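You operate a simulated robot arm through the tools that you are given. There is no shell and no other tool. Be economical: measure what you need, move in short steps, check, and stop when the job is done.

Carry out the task below with a simulated robot arm. There is one attempt and no reset: what you move stays moved.

## Task
Set the burnt ring aside, then warm red and yellow rings two cycles.
Fine: the burnt ring's steel foot is dark blue, not silver; it goes on the free end of the shrink-fit bench; both on pads of the ring heater; cycles by the orange button.

It is judged by the outcome, as a careful person would: the job done as asked, and still so three seconds after it is handed in. It fails if anything else is knocked over, pushed out of place, dropped, spilled or broken.

## Robot
A 7-joint arm with a two-finger parallel gripper, hanging from a carriage that runs on a rail from [-1684, -1] to [596, 0] (x, y) and turns from -6.178 to 5.812 rad about z. Base frame: it is fixed where the carriage stands at the start and does not move with it; the origin is on the floor, on the carriage's upright axis, x ahead of it, y to its left, z up; the surface under the hand at the start is at about z = 856. Lengths are in mm, angles in rad, forces in N, time in s.
With the tool pointing down near the work surface it reaches from about 240 to 680 mm from the robot's upright axis, wherever it stands. Its first joint turns from -2.897 to 2.897 rad. Places, roughly: first pad of the ring heater [400, 100, 900]; free end of the shrink-fit bench [500, -700, 800]; third pad of the ring heater [400, -100, 900]. Payload 3.91 kg.
The tool frame sits at the grasp point between the pads (the TCP): z along the fingers, y along the line on which they close. The tips reach 30 mm beyond it. Largest opening 110 mm; finger width 20, thickness 10; the body of the gripper, 48 by 112 mm, starts 55 mm behind the TCP.
Orientation is that of the tool frame in the base frame, as [roll, pitch, yaw] about the fixed x, y, z axes, in that order (R = Rz(yaw) Ry(pitch) Rx(roll)). With the fingers straight down and closing along the base's y, the tool's x points along the base's -x, its y along +y and its z along -z.

## Interface
- The arm moves only by the tool arm_command. Its argument "motion" is a list of rows, each a list of 6 numbers: the shift along the tool's x, y, z in m, then the turn, a rotation vector about the tool's x, y, z in rad. In form: [[x, y, z, rx, ry, rz], ...]. A call has 1 to 12 rows; each row shifts and turns the commanded pose from where the row before left it, along the tool's axes as they then stand. "jaw" is the closure, from 0 (fully open) to 1 (shut), set as the call begins (left out, the last holds). Each row takes 0.2 s and may step no farther than 50 mm and 0.15 rad from the row before; otherwise, or with a gripper value out of range, the whole call is refused. A pose out of reach is approached as far as the arm can. The call stops where the force on the tool passes 40 N (or 10 N more than at its start, if that is more) or the arm is blocked; 0.2 s more then pass. Each finger travels about 108 mm/s and halts on what it meets, pressing with about 29 N; the grip force reading is that of the motor and also rises with nothing between the fingers. The clock runs only during rows and for 0.2 s after the last one: add rows that do not move to give the fingers time. The reply holds the time, the measured pose of the TCP, the force on the tool along the base axes, the opening and the grip force, in the units named above and with some noise, with the torque about the TCP (base axes, N m) and any sound that the robot's microphone picked up, and new pictures: "pictures" is both (left out), scene, wrist or none.
- Cameras (640 x 400 px; columns grow to the right, rows downward): "scene" is now at [246.3, -33.5, 1494]; the picture's right is [-0.60, -0.80, 0.00], its down [-0.74, 0.55, -0.39] and it looks along [0.31, -0.23, -0.92] (base axes); focal length 286 px, centre (320, 200). "wrist" rides on the gripper at [72, 17, -103] in the tool frame; the picture's right is [-0.23, 0.97, 0.00], its down [-0.76, -0.18, -0.62] and it looks along [-0.61, -0.14, 0.78] (tool axes); focal length 222 px, centre (320, 200). There is no depth. A picture from a camera that has moved, and an enlarged one, comes with that camera's place and axes in the base frame and with its lens.
- slide_trunk(by): slides the trunk up (or, below 0, down) by that many mm; the arm and the scene camera ride with it, the base frame stays. It gives what a move gives, with no picture.
- steer(legs): drives the robot by 1 to 6 legs, each [ahead, left, turn to the left] in mm, mm and rad, along the robot's own axes; the way and the turn of a leg run together, so that a leg with both is an arc; at most 1500 mm and 3.142 rad a leg. The arm and the cameras ride along, it lands a little off, and it stops where it bumps. It keeps to its track: a leg is cut to what the track allows. It gives what a move gives, and a new picture of the scene camera.
- pan_tilt(pan, tilt): turns the head with the scene camera to pan (to the left, within 2.705 rad either way) and tilt (down, from -0.506 to 1.204), counted from straight ahead of the robot. It gives what a move gives, and a new picture of the scene camera.
- inspect(camera, box): a new picture of the part [left, top, right, bottom] of that camera's present view, enlarged. No time passes.
- finish_job(): hands the job in; it is judged then, once.

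Work in short steps. Places have to be worked out from the pictures, the camera data and where the tool is seen: move nearer, look again, correct. Check each grasp and each placing, and mend what went wrong. You have 120 turns and 260 pictures in all, those below and enlarged ones among them. Open the gripper and draw the arm clear of the work before you hand the job in, unless the task says otherwise; then end with one line.

The tools are called after "Request:" as a command line: name --pt "numbers of a row" for each row, then --argument value for the rest, lists and objects as JSON in quotes. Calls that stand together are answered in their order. arm_command: Moves the arm, as the interface text tells. Its arguments: {"type":"object","properties":{"motion":{"type":"array","items":{"type":"array","items":{"type":"number"}}},"jaw":{"type":"number"},"pictures":{"type":"string","enum":["both","scene","wrist","none"]}},"required":["motion"]} The other tools are called the same way: slide_trunk (by) slides the trunk up or down; steer (legs) drives the base; pan_tilt (pan, tilt) turns the head that bears the scene camera; inspect (camera, box) takes an enlarged picture of a part of a camera's view; finish_job () hands the job in.

At the start:

```text
clock: 0.0
eef_pos: [536.3, -34.5, 1193.6]
orientation: [3.141, -0.001, -3.14]
ft_force: [0.9, -0.2, 0.1]
torque: [-0.01, 0.0, 0.02]
gripper_width: 110.1
grip_force: 0.0
trunk travel left (down, up): [-200.0, 380.0]
robot x, y, heading: [1.0, -0.8, 0.002]
head pan, tilt: [-0.641, 1.169]
```

scene: 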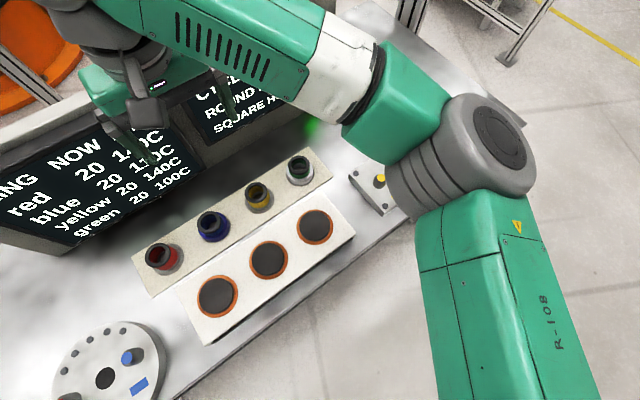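
wrist: 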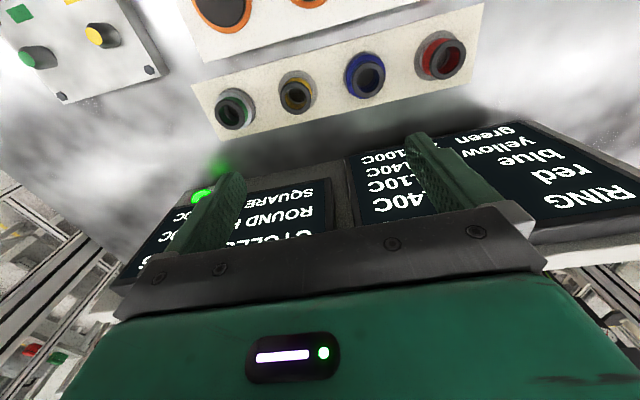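

I'll look closely at the boards and the rings first.

Request:
inspect --camera "scene" --box '[130, 140, 350, 280]'

Request:
inspect --camera "wrist" --box '[180, 0, 500, 140]'

Request:
inspect --camera "wrist" --box '[120, 110, 640, 290]'

Request:
pan_tilt --pan 0.0 --tilt 0.8

```text
2.86 times, centred on (240, 210) of scene
camera zoom: at [246.3, -33.5, 1494.0], right [-0.6, -0.8, 0.0], down [-0.74, 0.55, -0.39], along [0.31, -0.23, -0.92], focal length 817 px, centre (549, 171)
```

zoom: 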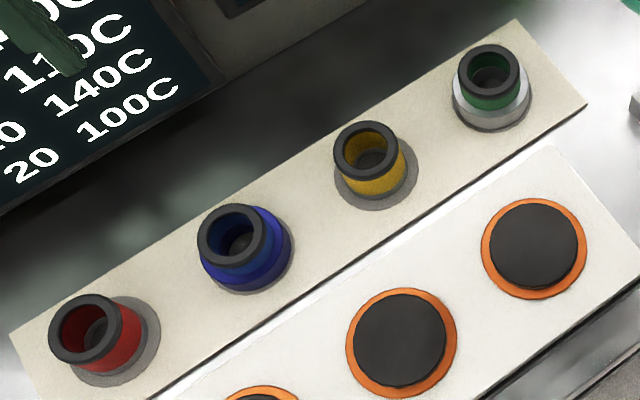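

```text
2.00 times, centred on (340, 70) of wrist
camera zoom: at [464.5, -17.4, 1295.7], right [0.23, 0.97, 0.0], down [0.76, -0.18, 0.62], along [0.61, -0.14, -0.78], focal length 444 px, centre (280, 460)
```

zoom: 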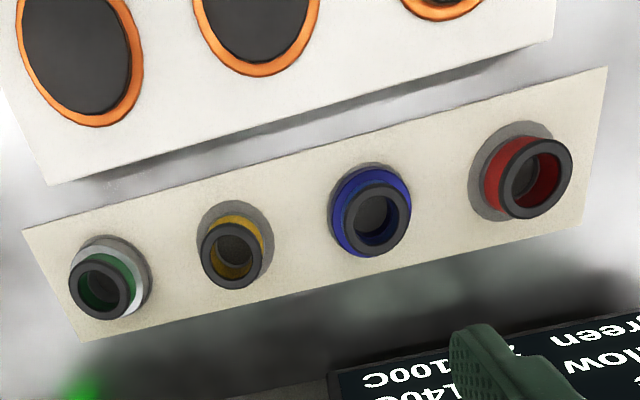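

```text
1.23 times, centred on (380, 200) of wrist
camera zoom: at [464.5, -17.4, 1295.7], right [0.23, 0.97, 0.0], down [0.76, -0.18, 0.62], along [0.61, -0.14, -0.78], focal length 273 px, centre (246, 200)
```

zoom: 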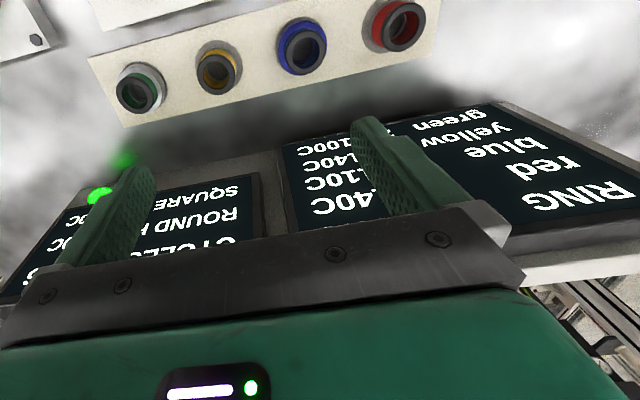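

```text
clock: 1.0
eef_pos: [536.3, -33.9, 1191.7]
orientation: [-3.141, -0.001, -3.14]
ft_force: [-0.7, 0.1, 0.1]
torque: [0.01, 0.01, 0.0]
gripper_width: 109.8
grip_force: 0.1
trunk travel left (down, up): [-200.0, 380.0]
robot x, y, heading: [-1.0, -0.8, -0.004]
head pan, tilt: [0.0, 0.799]
camera scene: at [280.2, 1.2, 1519.9], right [0.0, -1.0, 0.0], down [-0.72, 0.0, -0.7], along [0.7, 0.0, -0.72], focal length 286 px, centre (320, 200)
```

scene: 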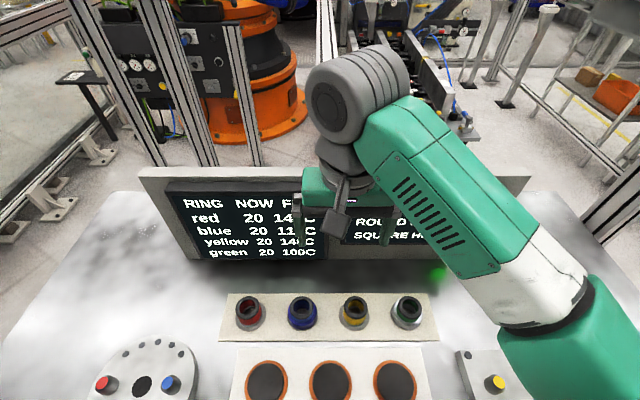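

The arm hides part of the boards. I shift it sideways in free air and look again.

Request:
arm_command --pt "0 0.05 0 0 0 0" --pt "0 0.05 0 0 0 0" --pt "0 0.05 0 0 0 0" --pt "0 0.05 0 0 0 0" --pt "0 0.05 0 0 0 0" --pt "0 0.05 0 0 0 0" --pictures "both"

```text
clock: 2.4
eef_pos: [534.7, 266.2, 1192.6]
orientation: [3.142, 0.0, 3.141]
ft_force: [1.1, 0.4, 0.0]
torque: [-0.02, 0.02, 0.0]
gripper_width: 109.7
grip_force: 0.1
trunk travel left (down, up): [-200.0, 380.0]
robot x, y, heading: [1.7, 0.7, -0.001]
head pan, tilt: [0.0, 0.799]
camera scene: at [280.2, 1.1, 1519.9], right [0.0, -1.0, 0.0], down [-0.72, 0.0, -0.7], along [0.7, 0.0, -0.72], focal length 286 px, centre (320, 200)
camera wrist: at [461.5, 283.7, 1295.0], right [0.23, 0.97, 0.0], down [0.76, -0.18, 0.62], along [0.61, -0.14, -0.78], focal length 222 px, centre (320, 200)
```

scene: 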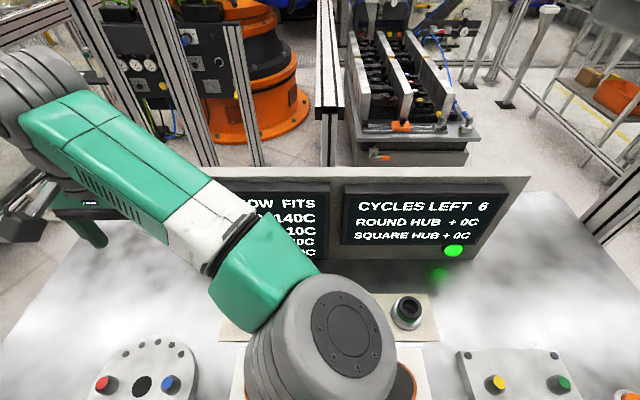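
wrist: 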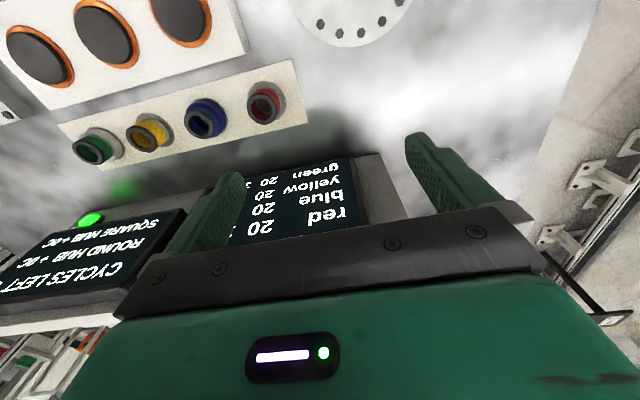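

Six cycles are left. Next I look at the ring feet closely and tilt the head to find the orange button and the free bench end.

Request:
inspect --camera "wrist" --box '[60, 60, 310, 180]'

Request:
pan_tilt --pan -0.5 --tilt 1.15

Request:
pan_tilt --pan -1.2 --tilt 0.9

```text
2.56 times, centred on (185, 120) of wrist
camera zoom: at [461.5, 283.7, 1295.0], right [0.23, 0.97, 0.0], down [0.76, -0.18, 0.62], along [0.61, -0.14, -0.78], focal length 569 px, centre (666, 405)
```

zoom: 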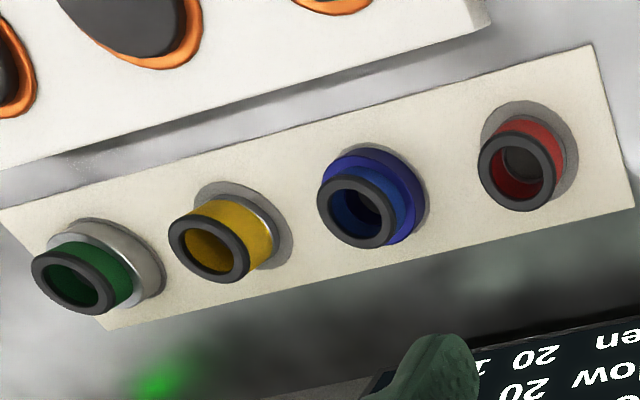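

```text
clock: 3.4
eef_pos: [534.0, 265.5, 1191.2]
orientation: [3.141, -0.001, 3.141]
ft_force: [0.4, 0.8, 0.1]
torque: [-0.02, 0.0, -0.01]
gripper_width: 110.0
grip_force: 0.1
trunk travel left (down, up): [-200.0, 380.0]
robot x, y, heading: [1.7, -2.2, -0.0]
head pan, tilt: [-0.499, 1.15]
camera scene: at [252.0, -27.2, 1495.1], right [-0.48, -0.88, 0.0], down [-0.8, 0.44, -0.41], along [0.36, -0.2, -0.91], focal length 286 px, centre (320, 200)
```

scene: 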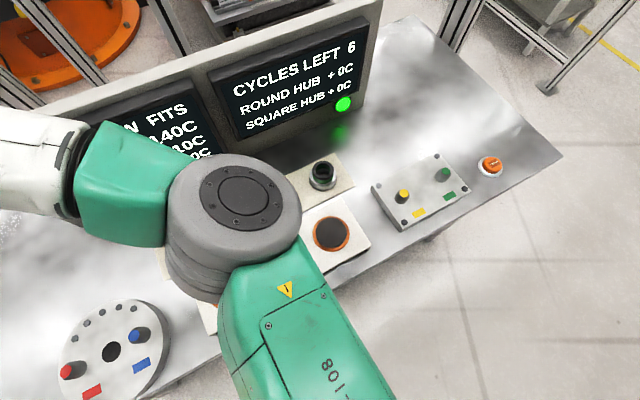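

```text
clock: 4.4
eef_pos: [532.7, 265.4, 1191.4]
orientation: [-3.14, 0.0, 3.14]
ft_force: [0.7, 0.8, 0.5]
torque: [-0.03, 0.03, -0.02]
gripper_width: 109.8
grip_force: 0.1
trunk travel left (down, up): [-200.0, 380.0]
robot x, y, heading: [-2.9, 0.8, -0.0]
head pan, tilt: [-1.201, 0.901]
camera scene: at [227.0, -69.0, 1512.0], right [-0.93, -0.36, 0.0], down [-0.28, 0.73, -0.62], along [0.23, -0.58, -0.78], focal length 286 px, centre (320, 200)
```

scene: 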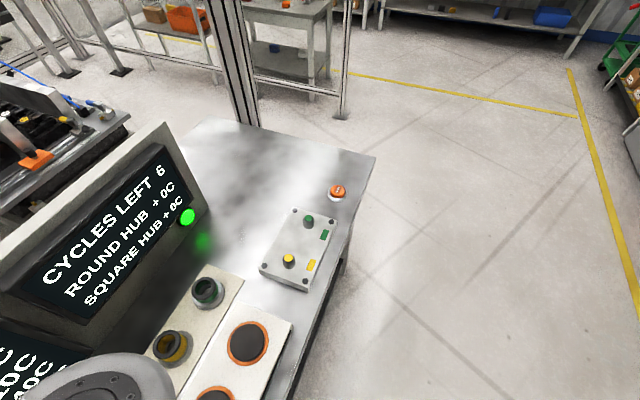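

The orange button is near the bench's right end. The blue ring has the dark blue foot, so it looks like the burnt one. I move above it for a closer wrist view to confirm and locate it.

Request:
arm_command --pt "0 -0.045 0 0 0 0" --pt "0 -0.045 0.02 0 0 0" --pt "0 -0.045 0.03 0 0 0" --pt "0 -0.045 0.03 0 0 0" --pt "0 -0.045 0.03 0 0 0" --pt "0 0 0.02 0 0 0" --pictures "wrist"

Request:
pan_tilt --pan 0.4 --tilt 1.0

```text
refused: row 3 steps farther than a row can; nothing moved
```

```text
clock: 6.1
eef_pos: [534.1, 267.0, 1191.2]
orientation: [-3.14, 0.0, 3.142]
ft_force: [0.0, 0.3, 0.3]
torque: [0.0, 0.01, 0.01]
gripper_width: 110.3
grip_force: 0.1
trunk travel left (down, up): [-200.0, 380.0]
robot x, y, heading: [0.0, -2.7, 0.0]
head pan, tilt: [0.4, 1.0]
camera scene: at [263.8, 28.4, 1504.8], right [0.39, -0.92, 0.0], down [-0.78, -0.33, -0.54], along [0.5, 0.21, -0.84], focal length 286 px, centre (320, 200)
```

scene: 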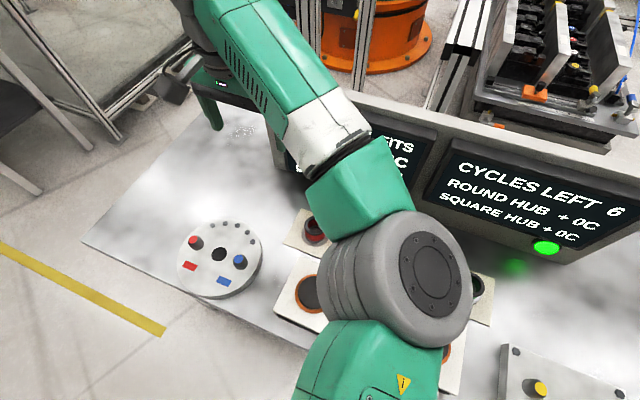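

The last command stepped too far per row, so I use smaller diagonal steps to get above the blue ring.

Request:
arm_command --pt "0 -0.038 0.02 0 0 0" --pt "0 -0.038 0.02 0 0 0" --pt "0 -0.038 0.03 0 0 0" --pt "0 -0.038 0.03 0 0 0" --pt "0 -0.038 0.03 0 0 0" --pt "0 -0.038 0.02 0 0 0" --pictures "wrist"

```text
clock: 7.5
eef_pos: [533.6, 35.5, 1042.5]
orientation: [-3.141, 0.0, -3.14]
ft_force: [-0.1, 0.5, 0.2]
torque: [0.0, -0.02, 0.01]
gripper_width: 110.0
grip_force: 0.0
trunk travel left (down, up): [-200.0, 380.0]
robot x, y, heading: [-0.1, -1.6, -0.002]
head pan, tilt: [0.4, 1.0]
camera wrist: at [461.4, 53.0, 1145.0], right [0.23, 0.97, 0.0], down [0.76, -0.18, 0.62], along [0.61, -0.14, -0.78], focal length 222 px, centre (320, 200)
```

wrist: 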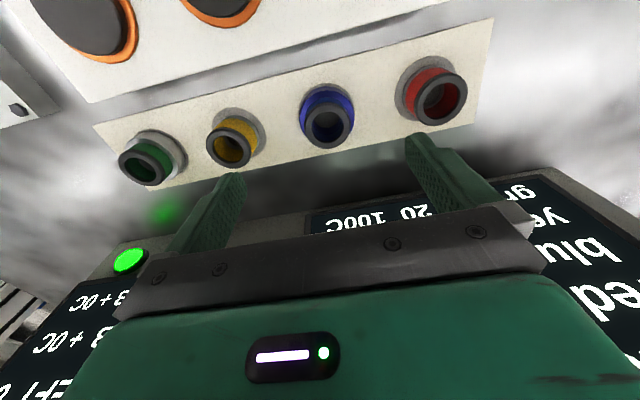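

Request:
inspect --camera "wrist" --box '[90, 30, 490, 200]'

Request:
pan_tilt --pan 0.0 --tilt 1.0

```text
1.60 times, centred on (290, 115) of wrist
camera zoom: at [461.4, 53.0, 1145.0], right [0.23, 0.97, 0.0], down [0.76, -0.18, 0.62], along [0.61, -0.14, -0.78], focal length 355 px, centre (368, 336)
```

zoom: 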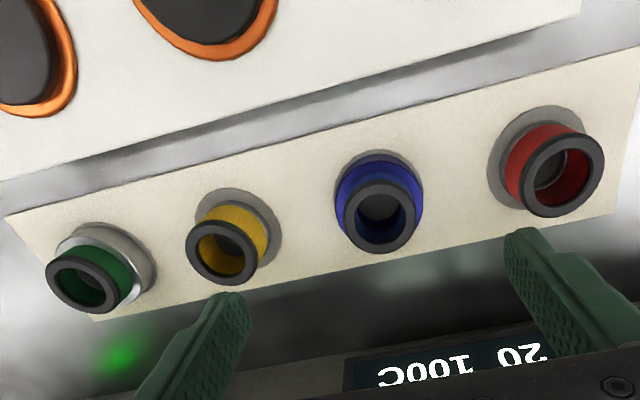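

```text
clock: 8.4
eef_pos: [533.7, 36.2, 1042.2]
orientation: [-3.14, 0.0, 3.14]
ft_force: [-0.1, -0.4, 0.7]
torque: [-0.01, -0.01, -0.01]
gripper_width: 110.1
grip_force: 0.0
trunk travel left (down, up): [-200.0, 380.0]
robot x, y, heading: [-2.4, 3.1, 0.004]
head pan, tilt: [0.0, 1.0]
camera scene: at [269.3, 1.4, 1504.8], right [0.0, -1.0, 0.0], down [-0.84, 0.0, -0.54], along [0.54, 0.0, -0.84], focal length 286 px, centre (320, 200)
```

scene: 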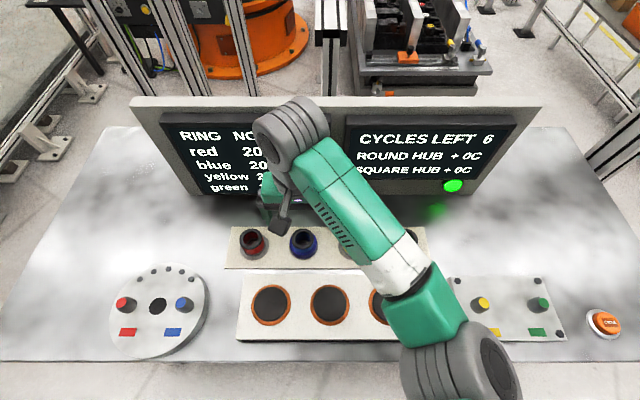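

Blue's foot is clearly the dark blue one; red and yellow stand on grey steel. The scene camera puts blue near [548, 39], though the wrist view disagrees slightly in x. I descend part way and look again.

Request:
arm_command --pt "-0.01 0.002 0.03 0 0 0" --pt "-0.005 0.001 0.03 0 0 0" --pt "0 0 0.015 0 0 0" --pt "0 0 0 0 0 0" --pictures "both"

```text
clock: 9.4
eef_pos: [551.4, 38.7, 966.7]
orientation: [3.141, 0.0, -3.141]
ft_force: [0.9, 0.3, -0.1]
torque: [0.0, 0.02, -0.01]
gripper_width: 110.0
grip_force: 0.1
trunk travel left (down, up): [-200.0, 380.0]
robot x, y, heading: [-1.5, 0.7, -0.002]
head pan, tilt: [0.0, 1.0]
camera scene: at [269.3, 1.3, 1504.8], right [0.0, -1.0, 0.0], down [-0.84, 0.0, -0.54], along [0.54, 0.0, -0.84], focal length 286 px, centre (320, 200)
camera wrist: at [479.1, 55.5, 1070.1], right [0.23, 0.97, 0.0], down [0.76, -0.18, 0.62], along [0.61, -0.14, -0.78], focal length 222 px, centre (320, 200)
```

scene: 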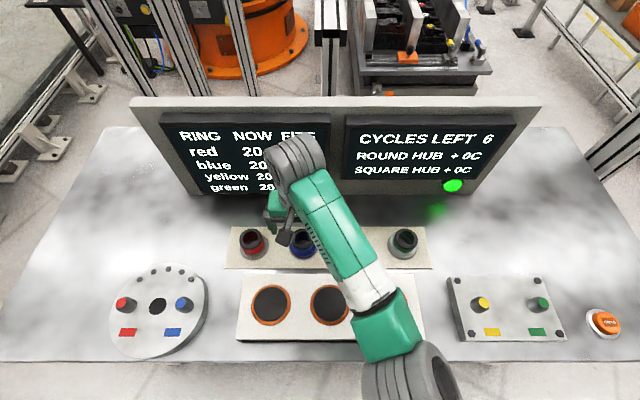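
wrist: 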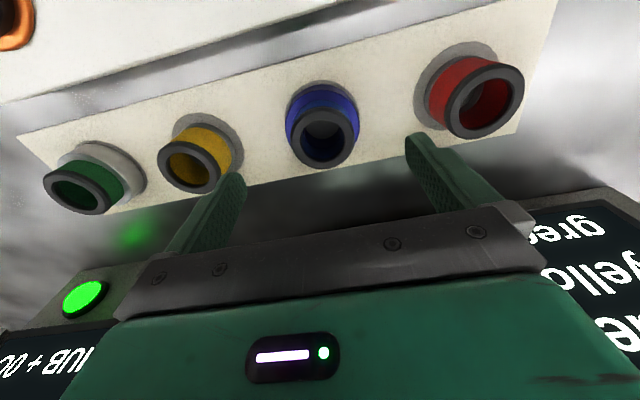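

Re-triangulating with the correct zoom centre, the views agree: the blue ring is at about [546, 41], top near z 905, rack at about 856. I lower the open fingers around it.

Request:
arm_command --pt "0.004 0.003 0.02 0 0 0" --pt "0 0 0.02 0 0 0" --pt "0 0 0.015 0 0 0" --pt "0 0 0 0 0 0" --pictures "both"

```text
clock: 10.4
eef_pos: [548.1, 43.1, 912.6]
orientation: [-3.141, -0.002, -3.141]
ft_force: [0.3, -0.1, -0.2]
torque: [0.02, 0.01, 0.0]
gripper_width: 110.0
grip_force: 0.1
trunk travel left (down, up): [-200.0, 380.0]
robot x, y, heading: [0.5, -0.3, 0.003]
head pan, tilt: [0.0, 1.0]
camera scene: at [269.2, 1.3, 1504.8], right [0.0, -1.0, 0.0], down [-0.84, 0.0, -0.54], along [0.54, 0.0, -0.84], focal length 286 px, centre (320, 200)
camera wrist: at [475.7, 60.0, 1016.2], right [0.23, 0.97, 0.0], down [0.76, -0.18, 0.62], along [0.61, -0.14, -0.78], focal length 222 px, centre (320, 200)
```

scene: 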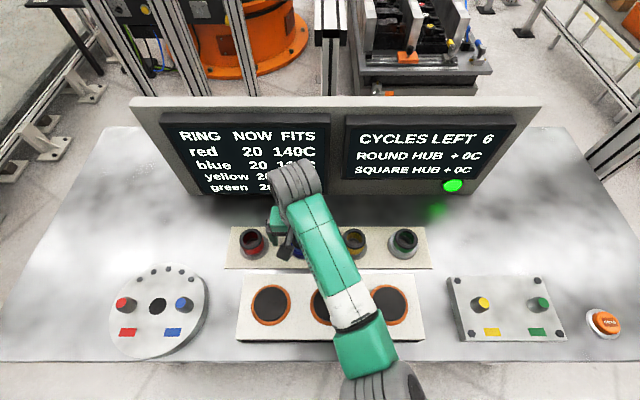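
wrist: 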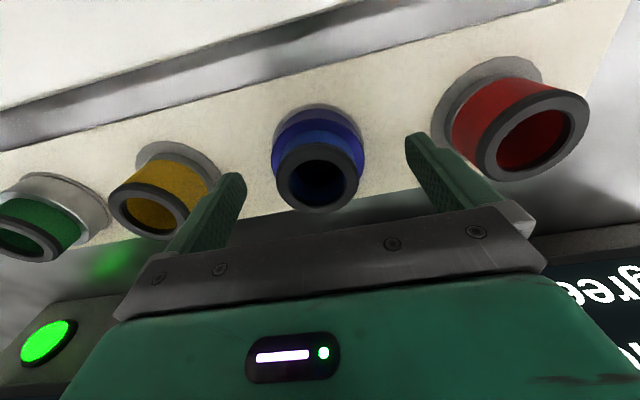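

The ring sits centred between the fingers. I check the foot-to-band boundary to choose the grip height.

Request:
inspect --camera "wrist" --box '[240, 80, 400, 230]'

```text
2.67 times, centred on (320, 155) of wrist
camera zoom: at [475.7, 60.0, 1016.2], right [0.23, 0.97, 0.0], down [0.76, -0.18, 0.62], along [0.61, -0.14, -0.78], focal length 592 px, centre (320, 320)
```

zoom: 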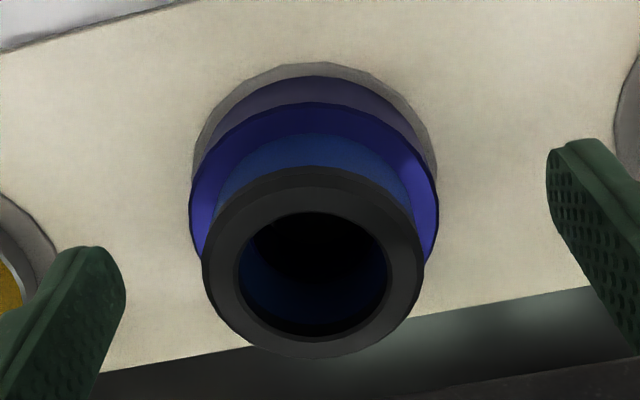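

The foot is about 58 mm wide and spans roughly z 868–890. I go down a little more and close on it.

Request:
arm_command --pt "0.001 -0.001 0.009 0 0 0" --pt "0 0 0 0 0 0" --pictures "none"

Request:
arm_command --pt "0 0 0 0 0 0" --pt "0 0 0 0 0 0" --pt "0 0 0 0 0 0" --pt "0 0 0 0 0 0" --jaw 1 --pictures "wrist"

```text
clock: 11.0
eef_pos: [547.0, 42.5, 903.9]
orientation: [-3.141, 0.0, 3.141]
ft_force: [0.7, 0.4, 0.4]
torque: [0.0, 0.0, 0.01]
gripper_width: 110.3
grip_force: 0.0
trunk travel left (down, up): [-200.0, 380.0]
robot x, y, heading: [-3.9, -2.4, -0.001]
head pan, tilt: [0.0, 1.0]
```

```text
clock: 12.0
eef_pos: [546.4, 42.0, 904.3]
orientation: [3.141, -0.001, 3.141]
ft_force: [1.0, -0.7, 0.4]
torque: [-0.12, -0.03, 0.0]
gripper_width: 67.6
grip_force: 29.0
trunk travel left (down, up): [-200.0, 380.0]
robot x, y, heading: [-0.0, -0.6, 0.002]
head pan, tilt: [0.0, 1.0]
camera wrist: at [474.5, 58.8, 1007.3], right [0.23, 0.97, 0.0], down [0.76, -0.18, 0.62], along [0.61, -0.14, -0.78], focal length 222 px, centre (320, 200)
```

wrist: 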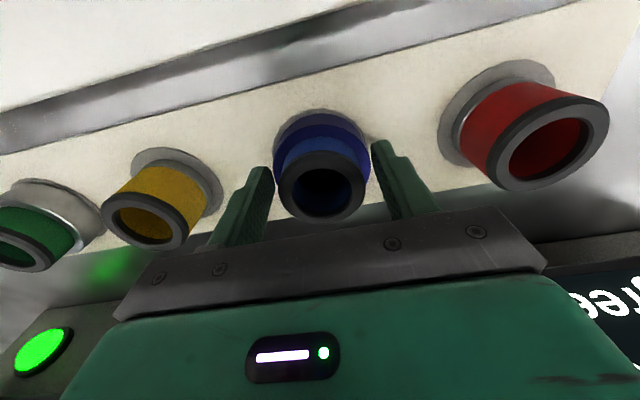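

Gripped at 67.6 mm on the foot. I lift and check.

Request:
arm_command --pt "0 0 -0.02 0 0 0" --pt "0 0 -0.03 0 0 0" --pt "0 0 -0.04 0 0 0" --pt "0 0 -0.04 0 0 0" --pt "0 0 -0.04 0 0 0" --pt "0 0 0 0 0 0" --pictures "both"

```text
clock: 13.4
eef_pos: [548.9, 42.3, 1076.2]
orientation: [-3.139, 0.0, 3.141]
ft_force: [0.1, 0.3, -2.8]
torque: [-0.03, 0.03, -0.02]
gripper_width: 67.6
grip_force: 28.7
trunk travel left (down, up): [-200.0, 380.0]
robot x, y, heading: [0.8, -2.7, 0.002]
head pan, tilt: [0.0, 1.0]
camera scene: at [269.1, 1.2, 1504.7], right [0.0, -1.0, 0.0], down [-0.84, 0.0, -0.54], along [0.54, 0.0, -0.84], focal length 286 px, centre (320, 200)
camera wrist: at [475.6, 58.7, 1179.1], right [0.23, 0.97, 0.0], down [0.76, -0.18, 0.62], along [0.61, -0.14, -0.78], focal length 222 px, centre (320, 200)
```

scene: 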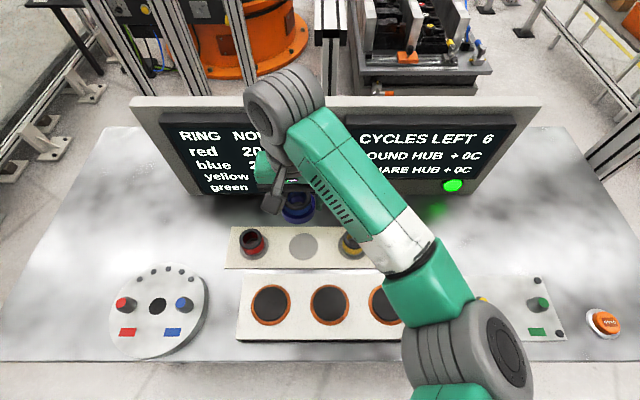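
wrist: 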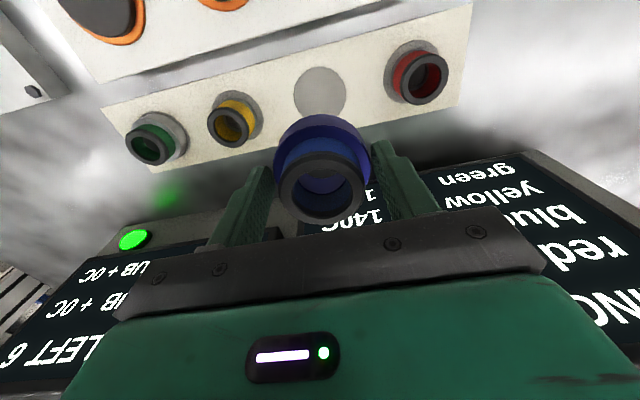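

The ring is held firmly. I raise the trunk for clearance, then turn right toward the bench's free end.

Request:
slide_trunk --by 120

Request:
pan_tilt --pan 0.0 --tilt 0.9

Request:
steer --legs '[[0, 0, -1.3]]'

```text
clock: 14.9
eef_pos: [548.4, 41.2, 1196.0]
orientation: [-3.141, -0.001, 3.14]
ft_force: [0.3, 0.1, -4.1]
torque: [-0.02, 0.05, 0.01]
gripper_width: 67.3
grip_force: 28.4
trunk travel left (down, up): [-320.0, 260.0]
robot x, y, heading: [2.7, -0.9, -0.003]
head pan, tilt: [0.0, 1.0]
```

```text
clock: 15.5
eef_pos: [548.2, 42.2, 1195.7]
orientation: [-3.14, -0.001, -3.14]
ft_force: [0.1, -0.2, -3.9]
torque: [0.04, 0.01, 0.0]
gripper_width: 67.5
grip_force: 29.3
trunk travel left (down, up): [-320.0, 260.0]
robot x, y, heading: [2.0, -0.3, 0.001]
head pan, tilt: [0.0, 0.901]
camera scene: at [274.9, 1.3, 1631.9], right [0.0, -1.0, 0.0], down [-0.78, 0.0, -0.62], along [0.62, 0.0, -0.78], focal length 286 px, centre (320, 200)
```

scene: 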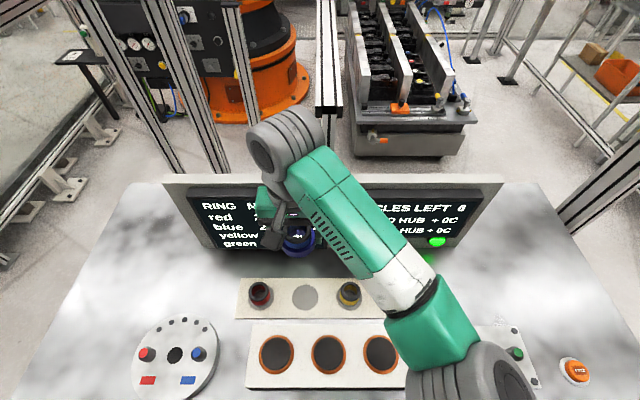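

```text
clock: 19.2
eef_pos: [181.9, -518.3, 1194.4]
orientation: [3.142, 0.0, 1.833]
ft_force: [0.1, 0.0, -3.7]
torque: [0.01, 0.0, 0.0]
gripper_width: 67.4
grip_force: 29.0
trunk travel left (down, up): [-320.0, 260.0]
robot x, y, heading: [3.3, -3.2, -1.31]
head pan, tilt: [0.0, 0.901]
camera scene: at [71.1, -264.6, 1631.9], right [-0.97, -0.26, 0.0], down [-0.2, 0.76, -0.62], along [0.16, -0.6, -0.78], focal length 286 px, centre (320, 200)
```

scene: 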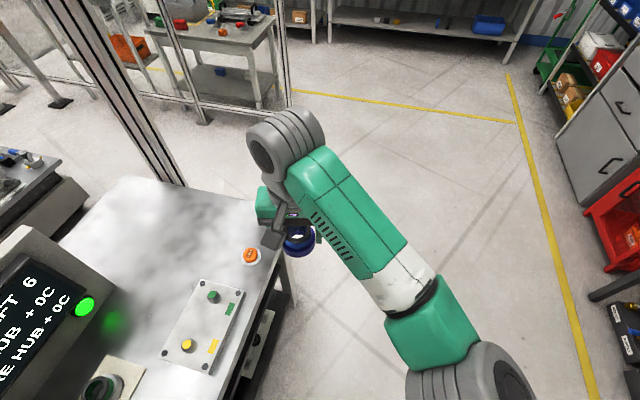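

The way is clear. I drive the carriage 380 mm along the rail toward +x, keeping this heading.

Request:
steer --legs '[[98, 367, 0]]'

```text
clock: 21.6
eef_pos: [562.1, -515.9, 1194.1]
orientation: [3.141, 0.0, 1.842]
ft_force: [0.0, 0.5, -4.3]
torque: [0.0, 0.01, -0.01]
gripper_width: 67.7
grip_force: 29.6
trunk travel left (down, up): [-320.0, 260.0]
robot x, y, heading: [370.3, -0.9, -1.296]
head pan, tilt: [0.0, 0.901]
camera scene: at [448.2, -263.7, 1631.9], right [-0.96, -0.27, 0.0], down [-0.21, 0.76, -0.62], along [0.17, -0.6, -0.78], focal length 286 px, centre (320, 200)
```

scene: 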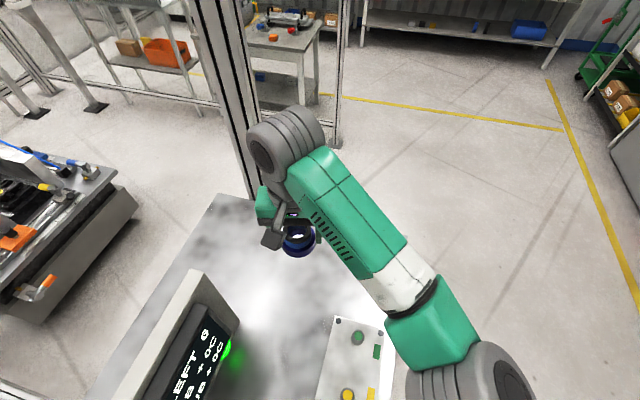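

I extend the hand to about [510, -655] and lower the trunk back.

Request:
arm_command --pt "-0.03 -0.022 0 0 0 0" --pt "-0.03 -0.022 0 0 0 0" --pt "-0.03 -0.022 0 0 0 0" --pt "-0.03 -0.022 0 0 0 0" --pt "0 0 0 0 0 0" --pictures "none"

Request:
slide_trunk --by -120

Request:
arm_command --pt "0 0 0.04 0 0 0" --pt "0 0 0.04 0 0 0" --pt "0 0 0 0 0 0" --pictures "both"

```text
clock: 22.8
eef_pos: [510.9, -657.3, 1196.2]
orientation: [3.141, 0.001, 1.846]
ft_force: [-0.3, -0.4, -5.0]
torque: [0.04, 0.04, -0.01]
gripper_width: 67.6
grip_force: 28.5
trunk travel left (down, up): [-320.0, 260.0]
robot x, y, heading: [373.7, 2.9, -1.298]
head pan, tilt: [0.0, 0.901]
```

```text
clock: 24.2
eef_pos: [510.7, -656.3, 1077.9]
orientation: [-3.141, -0.001, 1.842]
ft_force: [-0.6, -1.1, -4.1]
torque: [0.01, -0.02, -0.03]
gripper_width: 67.5
grip_force: 29.5
trunk travel left (down, up): [-200.0, 380.0]
robot x, y, heading: [374.9, -2.2, -1.299]
head pan, tilt: [0.0, 0.901]
```

```text
clock: 25.1
eef_pos: [510.2, -655.3, 996.4]
orientation: [3.141, 0.001, 1.842]
ft_force: [0.7, 0.2, -4.2]
torque: [0.0, 0.03, 0.0]
gripper_width: 67.4
grip_force: 29.0
trunk travel left (down, up): [-200.0, 380.0]
robot x, y, heading: [377.7, 1.8, -1.299]
head pan, tilt: [0.0, 0.901]
camera scene: at [448.2, -263.5, 1511.9], right [-0.96, -0.27, 0.0], down [-0.21, 0.76, -0.62], along [0.17, -0.6, -0.78], focal length 286 px, centre (320, 200)
camera wrist: at [507.9, -580.9, 1099.3], right [1.0, 0.04, 0.0], down [0.03, -0.78, 0.62], along [0.03, -0.62, -0.78], focal length 222 px, centre (320, 200)
```

scene: 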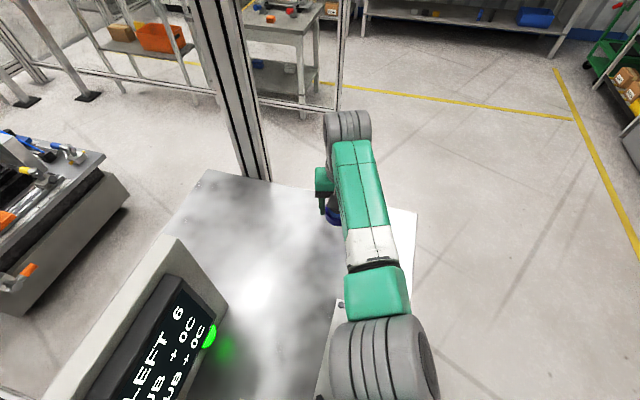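
wrist: 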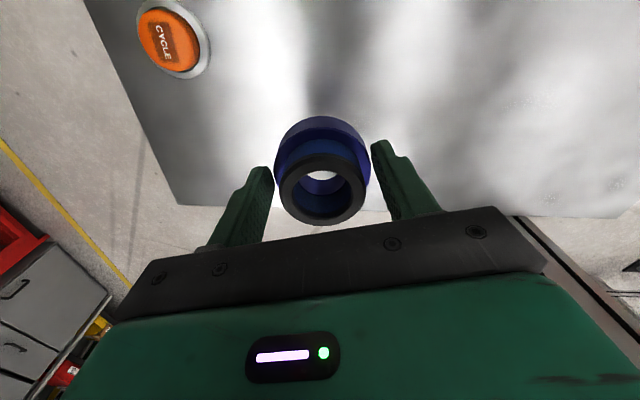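

The ring hangs over clear bench, away from the button. I lower it quickly at first, then in small steps until contact.

Request:
arm_command --pt "0 0 0.03 0 0 0" --pt "0 0 0.03 0 0 0" --pt "0 0 0.01 0 0 0" --pt "0 0 0.005 0 0 0" --pt "0 0 0.005 0 0 0" --pt "0 0 0.005 0 0 0" --pictures "wrist"

```text
clock: 26.4
eef_pos: [510.6, -656.2, 912.1]
orientation: [-3.141, -0.004, 1.843]
ft_force: [-0.2, -0.5, -3.4]
torque: [0.05, 0.02, 0.01]
gripper_width: 67.5
grip_force: 29.1
trunk travel left (down, up): [-200.0, 380.0]
robot x, y, heading: [373.3, 1.5, -1.299]
head pan, tilt: [0.0, 0.901]
camera wrist: at [507.3, -581.2, 1015.7], right [1.0, 0.04, 0.0], down [0.03, -0.78, 0.62], along [0.03, -0.62, -0.78], focal length 222 px, centre (320, 200)
```

wrist: 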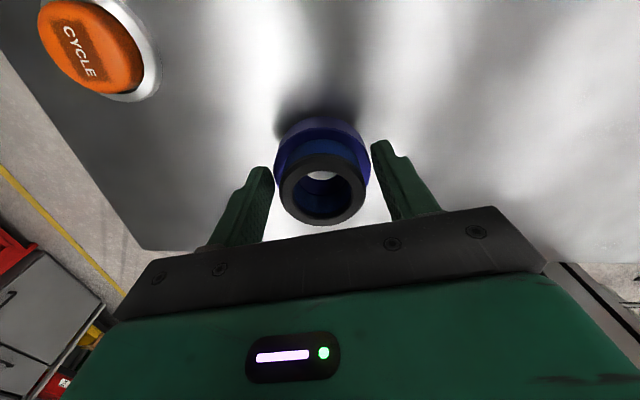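

Request:
arm_command --pt "0 0 0.004 0 0 0" --pt "0 0 0.004 0 0 0" --pt "0 0 0.004 0 0 0" --pt "0 0 0.004 0 0 0" --pt "0 0 0.004 0 0 0" --pt "0 0 0.003 0 0 0" --pt "0 0 0.003 0 0 0" --pictures "wrist"

```text
clock: 28.1
eef_pos: [510.5, -659.1, 888.2]
orientation: [-3.14, 0.003, 1.843]
ft_force: [-3.5, 1.4, 24.1]
torque: [-0.14, -0.17, -0.06]
gripper_width: 67.3
grip_force: 28.6
trunk travel left (down, up): [-200.0, 380.0]
robot x, y, heading: [371.0, 1.1, -1.298]
head pan, tilt: [0.0, 0.901]
camera wrist: at [508.1, -584.6, 991.5], right [1.0, 0.04, 0.0], down [0.03, -0.78, 0.63], along [0.03, -0.63, -0.78], focal length 222 px, centre (320, 200)
```

wrist: 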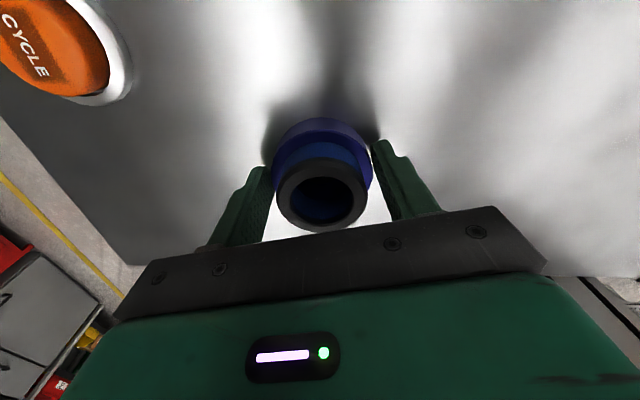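

Contact: the ring rests on the bench with the TCP at about z 889. I ease off 1 mm, open fully and look.

Request:
arm_command --pt "0 0 -0.001 0 0 0" --pictures "none"

Request:
arm_command --pt "0 0 0 0 0 0" --pt "0 0 0 0 0 0" --pt "0 0 0 0 0 0" --jaw 0 --pictures "none"

Request:
arm_command --pt "0 0 -0.02 0 0 0" --pt "0 0 -0.04 0 0 0" --pt "0 0 -0.04 0 0 0" --pt "0 0 0 0 0 0" --pictures "wrist"

```text
clock: 28.4
eef_pos: [511.1, -658.7, 889.8]
orientation: [-3.14, 0.003, 1.843]
ft_force: [-1.4, -2.2, 19.7]
torque: [-0.59, -0.28, -0.03]
gripper_width: 67.5
grip_force: 29.6
trunk travel left (down, up): [-200.0, 380.0]
robot x, y, heading: [372.8, 0.9, -1.306]
head pan, tilt: [0.0, 0.901]
```

```text
clock: 29.2
eef_pos: [512.1, -656.7, 886.0]
orientation: [3.141, 0.0, 1.843]
ft_force: [-0.1, 0.3, 0.2]
torque: [-0.04, 0.03, 0.01]
gripper_width: 109.9
grip_force: 0.0
trunk travel left (down, up): [-200.0, 380.0]
robot x, y, heading: [373.1, 0.4, -1.3]
head pan, tilt: [0.0, 0.901]
```

```text
clock: 30.2
eef_pos: [509.1, -656.9, 986.4]
orientation: [-3.14, 0.0, 1.842]
ft_force: [0.1, 0.6, 0.3]
torque: [0.01, 0.01, 0.0]
gripper_width: 110.1
grip_force: 0.0
trunk travel left (down, up): [-200.0, 380.0]
robot x, y, heading: [372.4, 2.9, -1.298]
head pan, tilt: [0.0, 0.901]
camera wrist: at [506.8, -581.8, 1091.1], right [1.0, 0.04, 0.0], down [0.03, -0.78, 0.62], along [0.03, -0.62, -0.78], focal length 222 px, centre (320, 200)
```

wrist: 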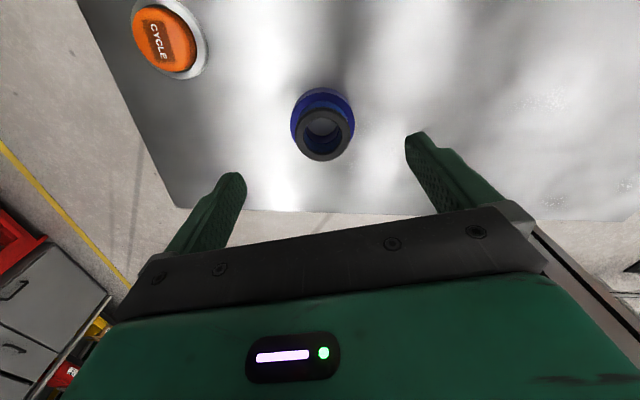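

The burnt ring stands upright on the free end. I reverse the path: up, retract, drive back and turn to face the heater.

Request:
slide_trunk --by 120

Request:
arm_command --pt "0.03 0.022 -0.02 0 0 0" --pt "0.03 0.022 -0.02 0 0 0" --pt "0.03 0.022 -0.02 0 0 0" --pt "0.03 0.022 -0.02 0 0 0" --pt "0 0 0 0 0 0" --pictures "none"

Request:
steer --legs '[[-100, -358, 0], [0, 0, 1.3]]'

```text
clock: 31.8
eef_pos: [510.4, -655.7, 1107.6]
orientation: [3.141, 0.0, 1.844]
ft_force: [-0.1, -1.1, 0.5]
torque: [0.0, 0.01, -0.02]
gripper_width: 110.1
grip_force: 0.0
trunk travel left (down, up): [-320.0, 260.0]
robot x, y, heading: [372.8, 1.3, -1.3]
head pan, tilt: [0.0, 0.901]
```

```text
clock: 33.0
eef_pos: [561.4, -515.7, 1186.2]
orientation: [-3.138, -0.001, 1.843]
ft_force: [0.3, -0.3, -0.3]
torque: [0.0, -0.03, 0.03]
gripper_width: 110.0
grip_force: 0.1
trunk travel left (down, up): [-320.0, 260.0]
robot x, y, heading: [372.6, -1.0, -1.299]
head pan, tilt: [0.0, 0.901]
```

```text
clock: 38.5
eef_pos: [550.1, 37.2, 1185.1]
orientation: [3.141, 0.001, 3.136]
ft_force: [-0.2, 0.4, -0.4]
torque: [0.01, 0.01, 0.0]
gripper_width: 110.0
grip_force: 0.0
trunk travel left (down, up): [-320.0, 260.0]
robot x, y, heading: [4.1, -3.9, -0.008]
head pan, tilt: [0.0, 0.901]
camera scene: at [276.3, -0.6, 1632.0], right [-0.01, -1.0, 0.0], down [-0.78, 0.01, -0.62], along [0.62, 0.0, -0.78], focal length 286 px, centre (320, 200)
```

scene: 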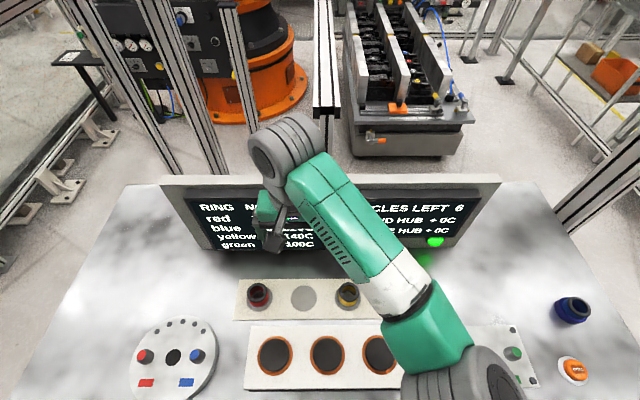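

Now for the red ring at about [548, 158]. I lower the trunk and move above it.

Request:
slide_trunk --by -120

Request:
arm_command --pt "0 0.03 0 0 0 0" --pt "0 0.03 0 0 0 0" --pt "0 0.03 0.02 0 0 0" --pt "0 0.03 0.03 0 0 0" --pt "0 0 0.04 0 0 0" --pt "0 0 0 0 0 0" --pictures "wrist"

```text
clock: 40.0
eef_pos: [549.9, 36.8, 1065.8]
orientation: [-3.141, 0.0, 3.135]
ft_force: [0.5, 0.7, 0.9]
torque: [0.0, -0.02, 0.01]
gripper_width: 110.1
grip_force: 0.0
trunk travel left (down, up): [-200.0, 380.0]
robot x, y, heading: [-3.1, -1.4, -0.007]
head pan, tilt: [0.0, 0.901]
```

```text
clock: 41.4
eef_pos: [551.4, 159.0, 975.0]
orientation: [-3.139, 0.0, 3.135]
ft_force: [-0.2, 0.5, 0.2]
torque: [0.0, -0.01, 0.02]
gripper_width: 110.3
grip_force: 0.1
trunk travel left (down, up): [-200.0, 380.0]
robot x, y, heading: [-0.2, 0.8, -0.008]
head pan, tilt: [0.0, 0.901]
camera wrist: at [478.9, 176.9, 1078.6], right [0.23, 0.97, 0.0], down [0.76, -0.18, 0.62], along [0.61, -0.15, -0.78], focal length 222 px, centre (320, 200)
```

wrist: 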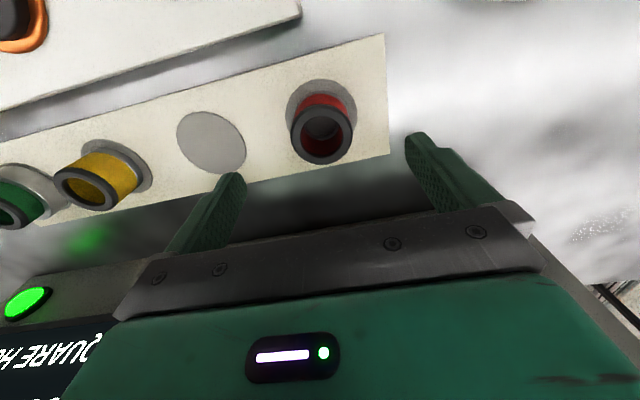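

Request:
arm_command --pt "0.004 0 0.03 0 0 0" --pt "0 0 0.025 0 0 0" --pt "0 0 0 0 0 0" --pictures "wrist"

Request:
inspect --camera "wrist" --box '[240, 80, 400, 230]'

```text
clock: 42.2
eef_pos: [547.1, 158.5, 921.1]
orientation: [-3.141, 0.001, 3.135]
ft_force: [-0.3, 0.0, 0.7]
torque: [-0.02, -0.01, 0.0]
gripper_width: 110.2
grip_force: 0.0
trunk travel left (down, up): [-200.0, 380.0]
robot x, y, heading: [-0.6, -1.2, -0.009]
head pan, tilt: [0.0, 0.901]
camera wrist: at [475.5, 175.8, 1023.6], right [0.23, 0.97, 0.0], down [0.76, -0.18, 0.62], along [0.61, -0.15, -0.78], focal length 222 px, centre (320, 200)
```

wrist: 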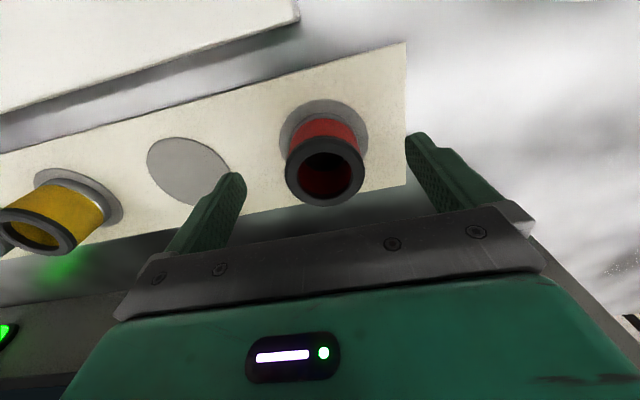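

```text
2.67 times, centred on (320, 155) of wrist
camera zoom: at [475.5, 175.8, 1023.6], right [0.23, 0.97, 0.0], down [0.76, -0.18, 0.62], along [0.61, -0.15, -0.78], focal length 592 px, centre (320, 320)
```

zoom: 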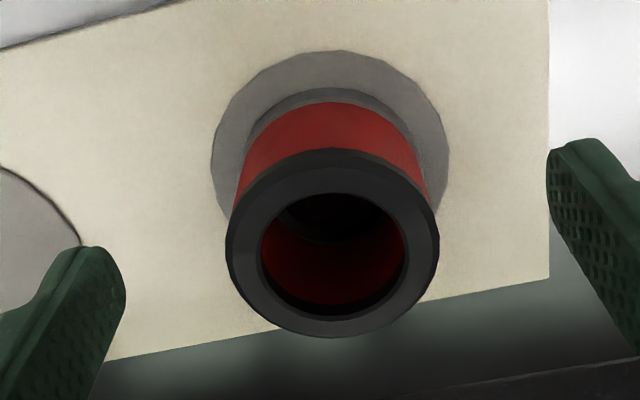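

Red is centred between the fingers. Its foot is narrow, so I lower to the same grip height and close.

Request:
arm_command --pt "0 0.001 0.01 0 0 0" --pt "0 0 0.007 0 0 0" --pt "0 0 0 0 0 0" --pictures "none"

Request:
arm_command --pt "0 0 0 0 0 0" --pt "0 0 0 0 0 0" --pt "0 0 0 0 0 0" --pt "0 0 0 0 0 0" --jaw 1 --pictures "wrist"

```text
clock: 43.0
eef_pos: [546.9, 158.8, 903.2]
orientation: [-3.14, 0.001, 3.136]
ft_force: [-0.2, -0.3, 0.7]
torque: [-0.03, -0.02, -0.02]
gripper_width: 110.1
grip_force: 0.1
trunk travel left (down, up): [-200.0, 380.0]
robot x, y, heading: [2.0, -0.7, -0.006]
head pan, tilt: [0.0, 0.901]
```

```text
clock: 44.0
eef_pos: [546.5, 159.5, 903.7]
orientation: [-3.141, 0.0, 3.134]
ft_force: [-1.0, 0.4, -0.1]
torque: [0.11, -0.02, 0.0]
gripper_width: 51.6
grip_force: 28.8
trunk travel left (down, up): [-200.0, 380.0]
robot x, y, heading: [-0.2, 0.4, -0.004]
head pan, tilt: [0.0, 0.901]
camera wrist: at [475.2, 176.5, 1006.7], right [0.23, 0.97, 0.0], down [0.76, -0.18, 0.62], along [0.61, -0.15, -0.78], focal length 222 px, centre (320, 200)
```

wrist: 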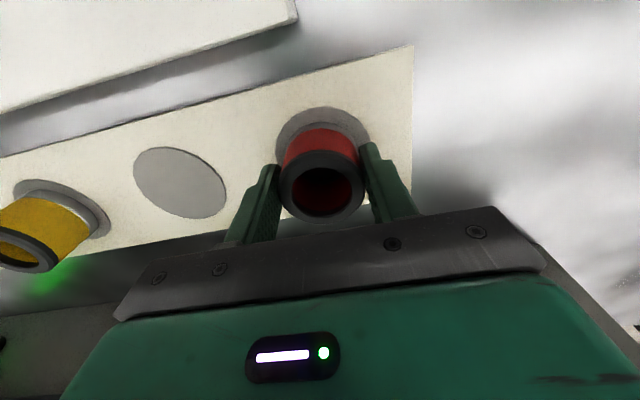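

Red is gripped at 51.6 mm. I lift it and carry it to above the first pad.

Request:
arm_command --pt "0 0 -0.02 0 0 0" --pt "0 0 -0.03 0 0 0" --pt "0 0 -0.04 0 0 0" --pt "0 0 -0.04 0 0 0" --pt "0.035 -0.014 0 0 0 0" --pt "0.035 -0.014 0 0 0 0" --pt "0.035 -0.014 0 0 0 0" --pt "0.035 -0.014 0 0 0 0" --pt "0 0 0 0 0 0" --pictures "both"

```text
clock: 46.0
eef_pos: [406.0, 103.0, 1032.9]
orientation: [-3.14, -0.002, 3.136]
ft_force: [-0.9, 0.1, -2.0]
torque: [0.01, 0.08, 0.02]
gripper_width: 51.5
grip_force: 28.6
trunk travel left (down, up): [-200.0, 380.0]
robot x, y, heading: [-0.2, 0.3, -0.005]
head pan, tilt: [0.0, 0.901]
camera scene: at [276.2, -0.8, 1512.0], right [-0.01, -1.0, 0.0], down [-0.78, 0.01, -0.62], along [0.62, 0.0, -0.78], focal length 286 px, centre (320, 200)
camera wrist: at [335.0, 121.3, 1135.1], right [0.23, 0.97, 0.0], down [0.76, -0.18, 0.62], along [0.61, -0.15, -0.78], focal length 222 px, centre (320, 200)
```

scene: 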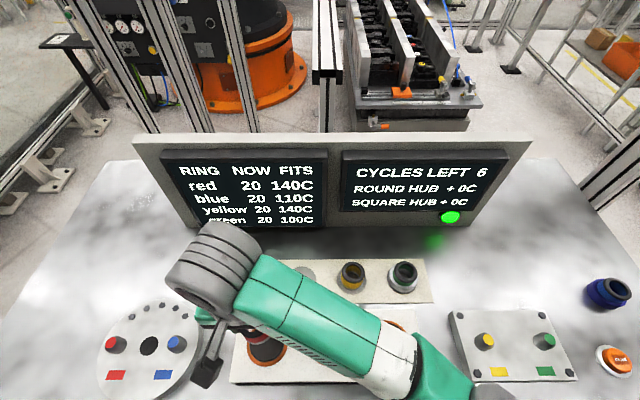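
wrist: 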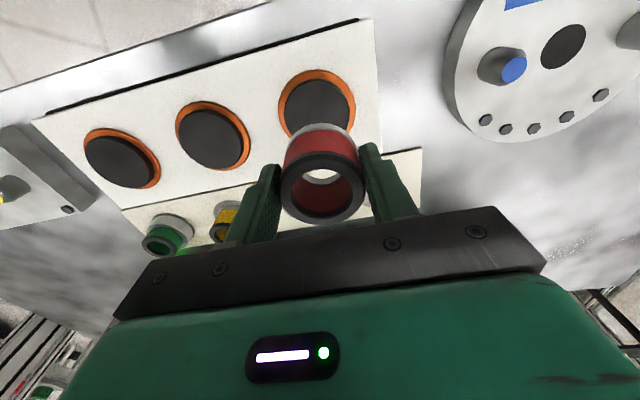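

The pad is almost directly below. I shift slightly and lower partway to re-check alignment.

Request:
arm_command --pt "-0.001 -0.001 0.03 0 0 0" --pt "0 0 0.03 0 0 0" --pt "0 0 0.015 0 0 0" --pt "0 0 0 0 0 0" --pictures "wrist"

Request:
inspect --camera "wrist" --box '[220, 60, 420, 220]'

```text
clock: 47.0
eef_pos: [408.0, 102.9, 956.2]
orientation: [3.141, 0.0, 3.134]
ft_force: [-0.3, 0.5, -1.1]
torque: [0.03, 0.02, -0.01]
gripper_width: 51.4
grip_force: 29.3
trunk travel left (down, up): [-200.0, 380.0]
robot x, y, heading: [0.1, 0.8, -0.01]
head pan, tilt: [0.0, 0.901]
camera wrist: at [335.3, 120.3, 1059.4], right [0.23, 0.97, 0.0], down [0.76, -0.18, 0.62], along [0.61, -0.15, -0.78], focal length 222 px, centre (320, 200)
```

wrist: 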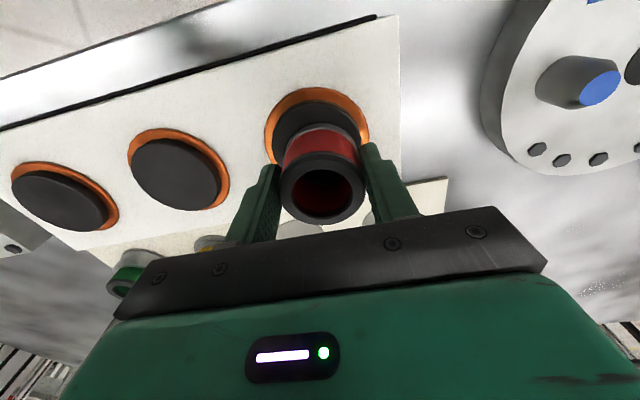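

```text
2.50 times, centred on (320, 140) of wrist
camera zoom: at [335.3, 120.3, 1059.4], right [0.23, 0.97, 0.0], down [0.76, -0.18, 0.62], along [0.61, -0.15, -0.78], focal length 555 px, centre (320, 350)
```

zoom: 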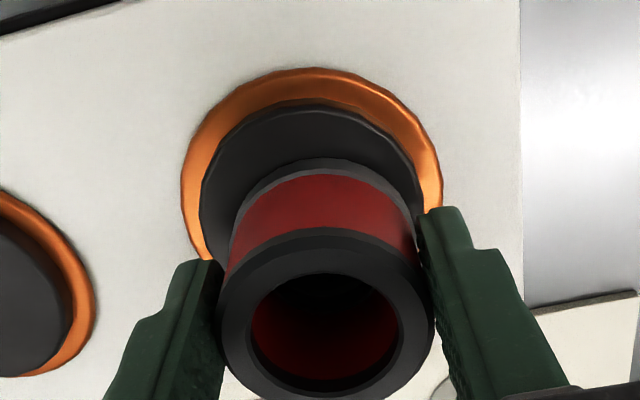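

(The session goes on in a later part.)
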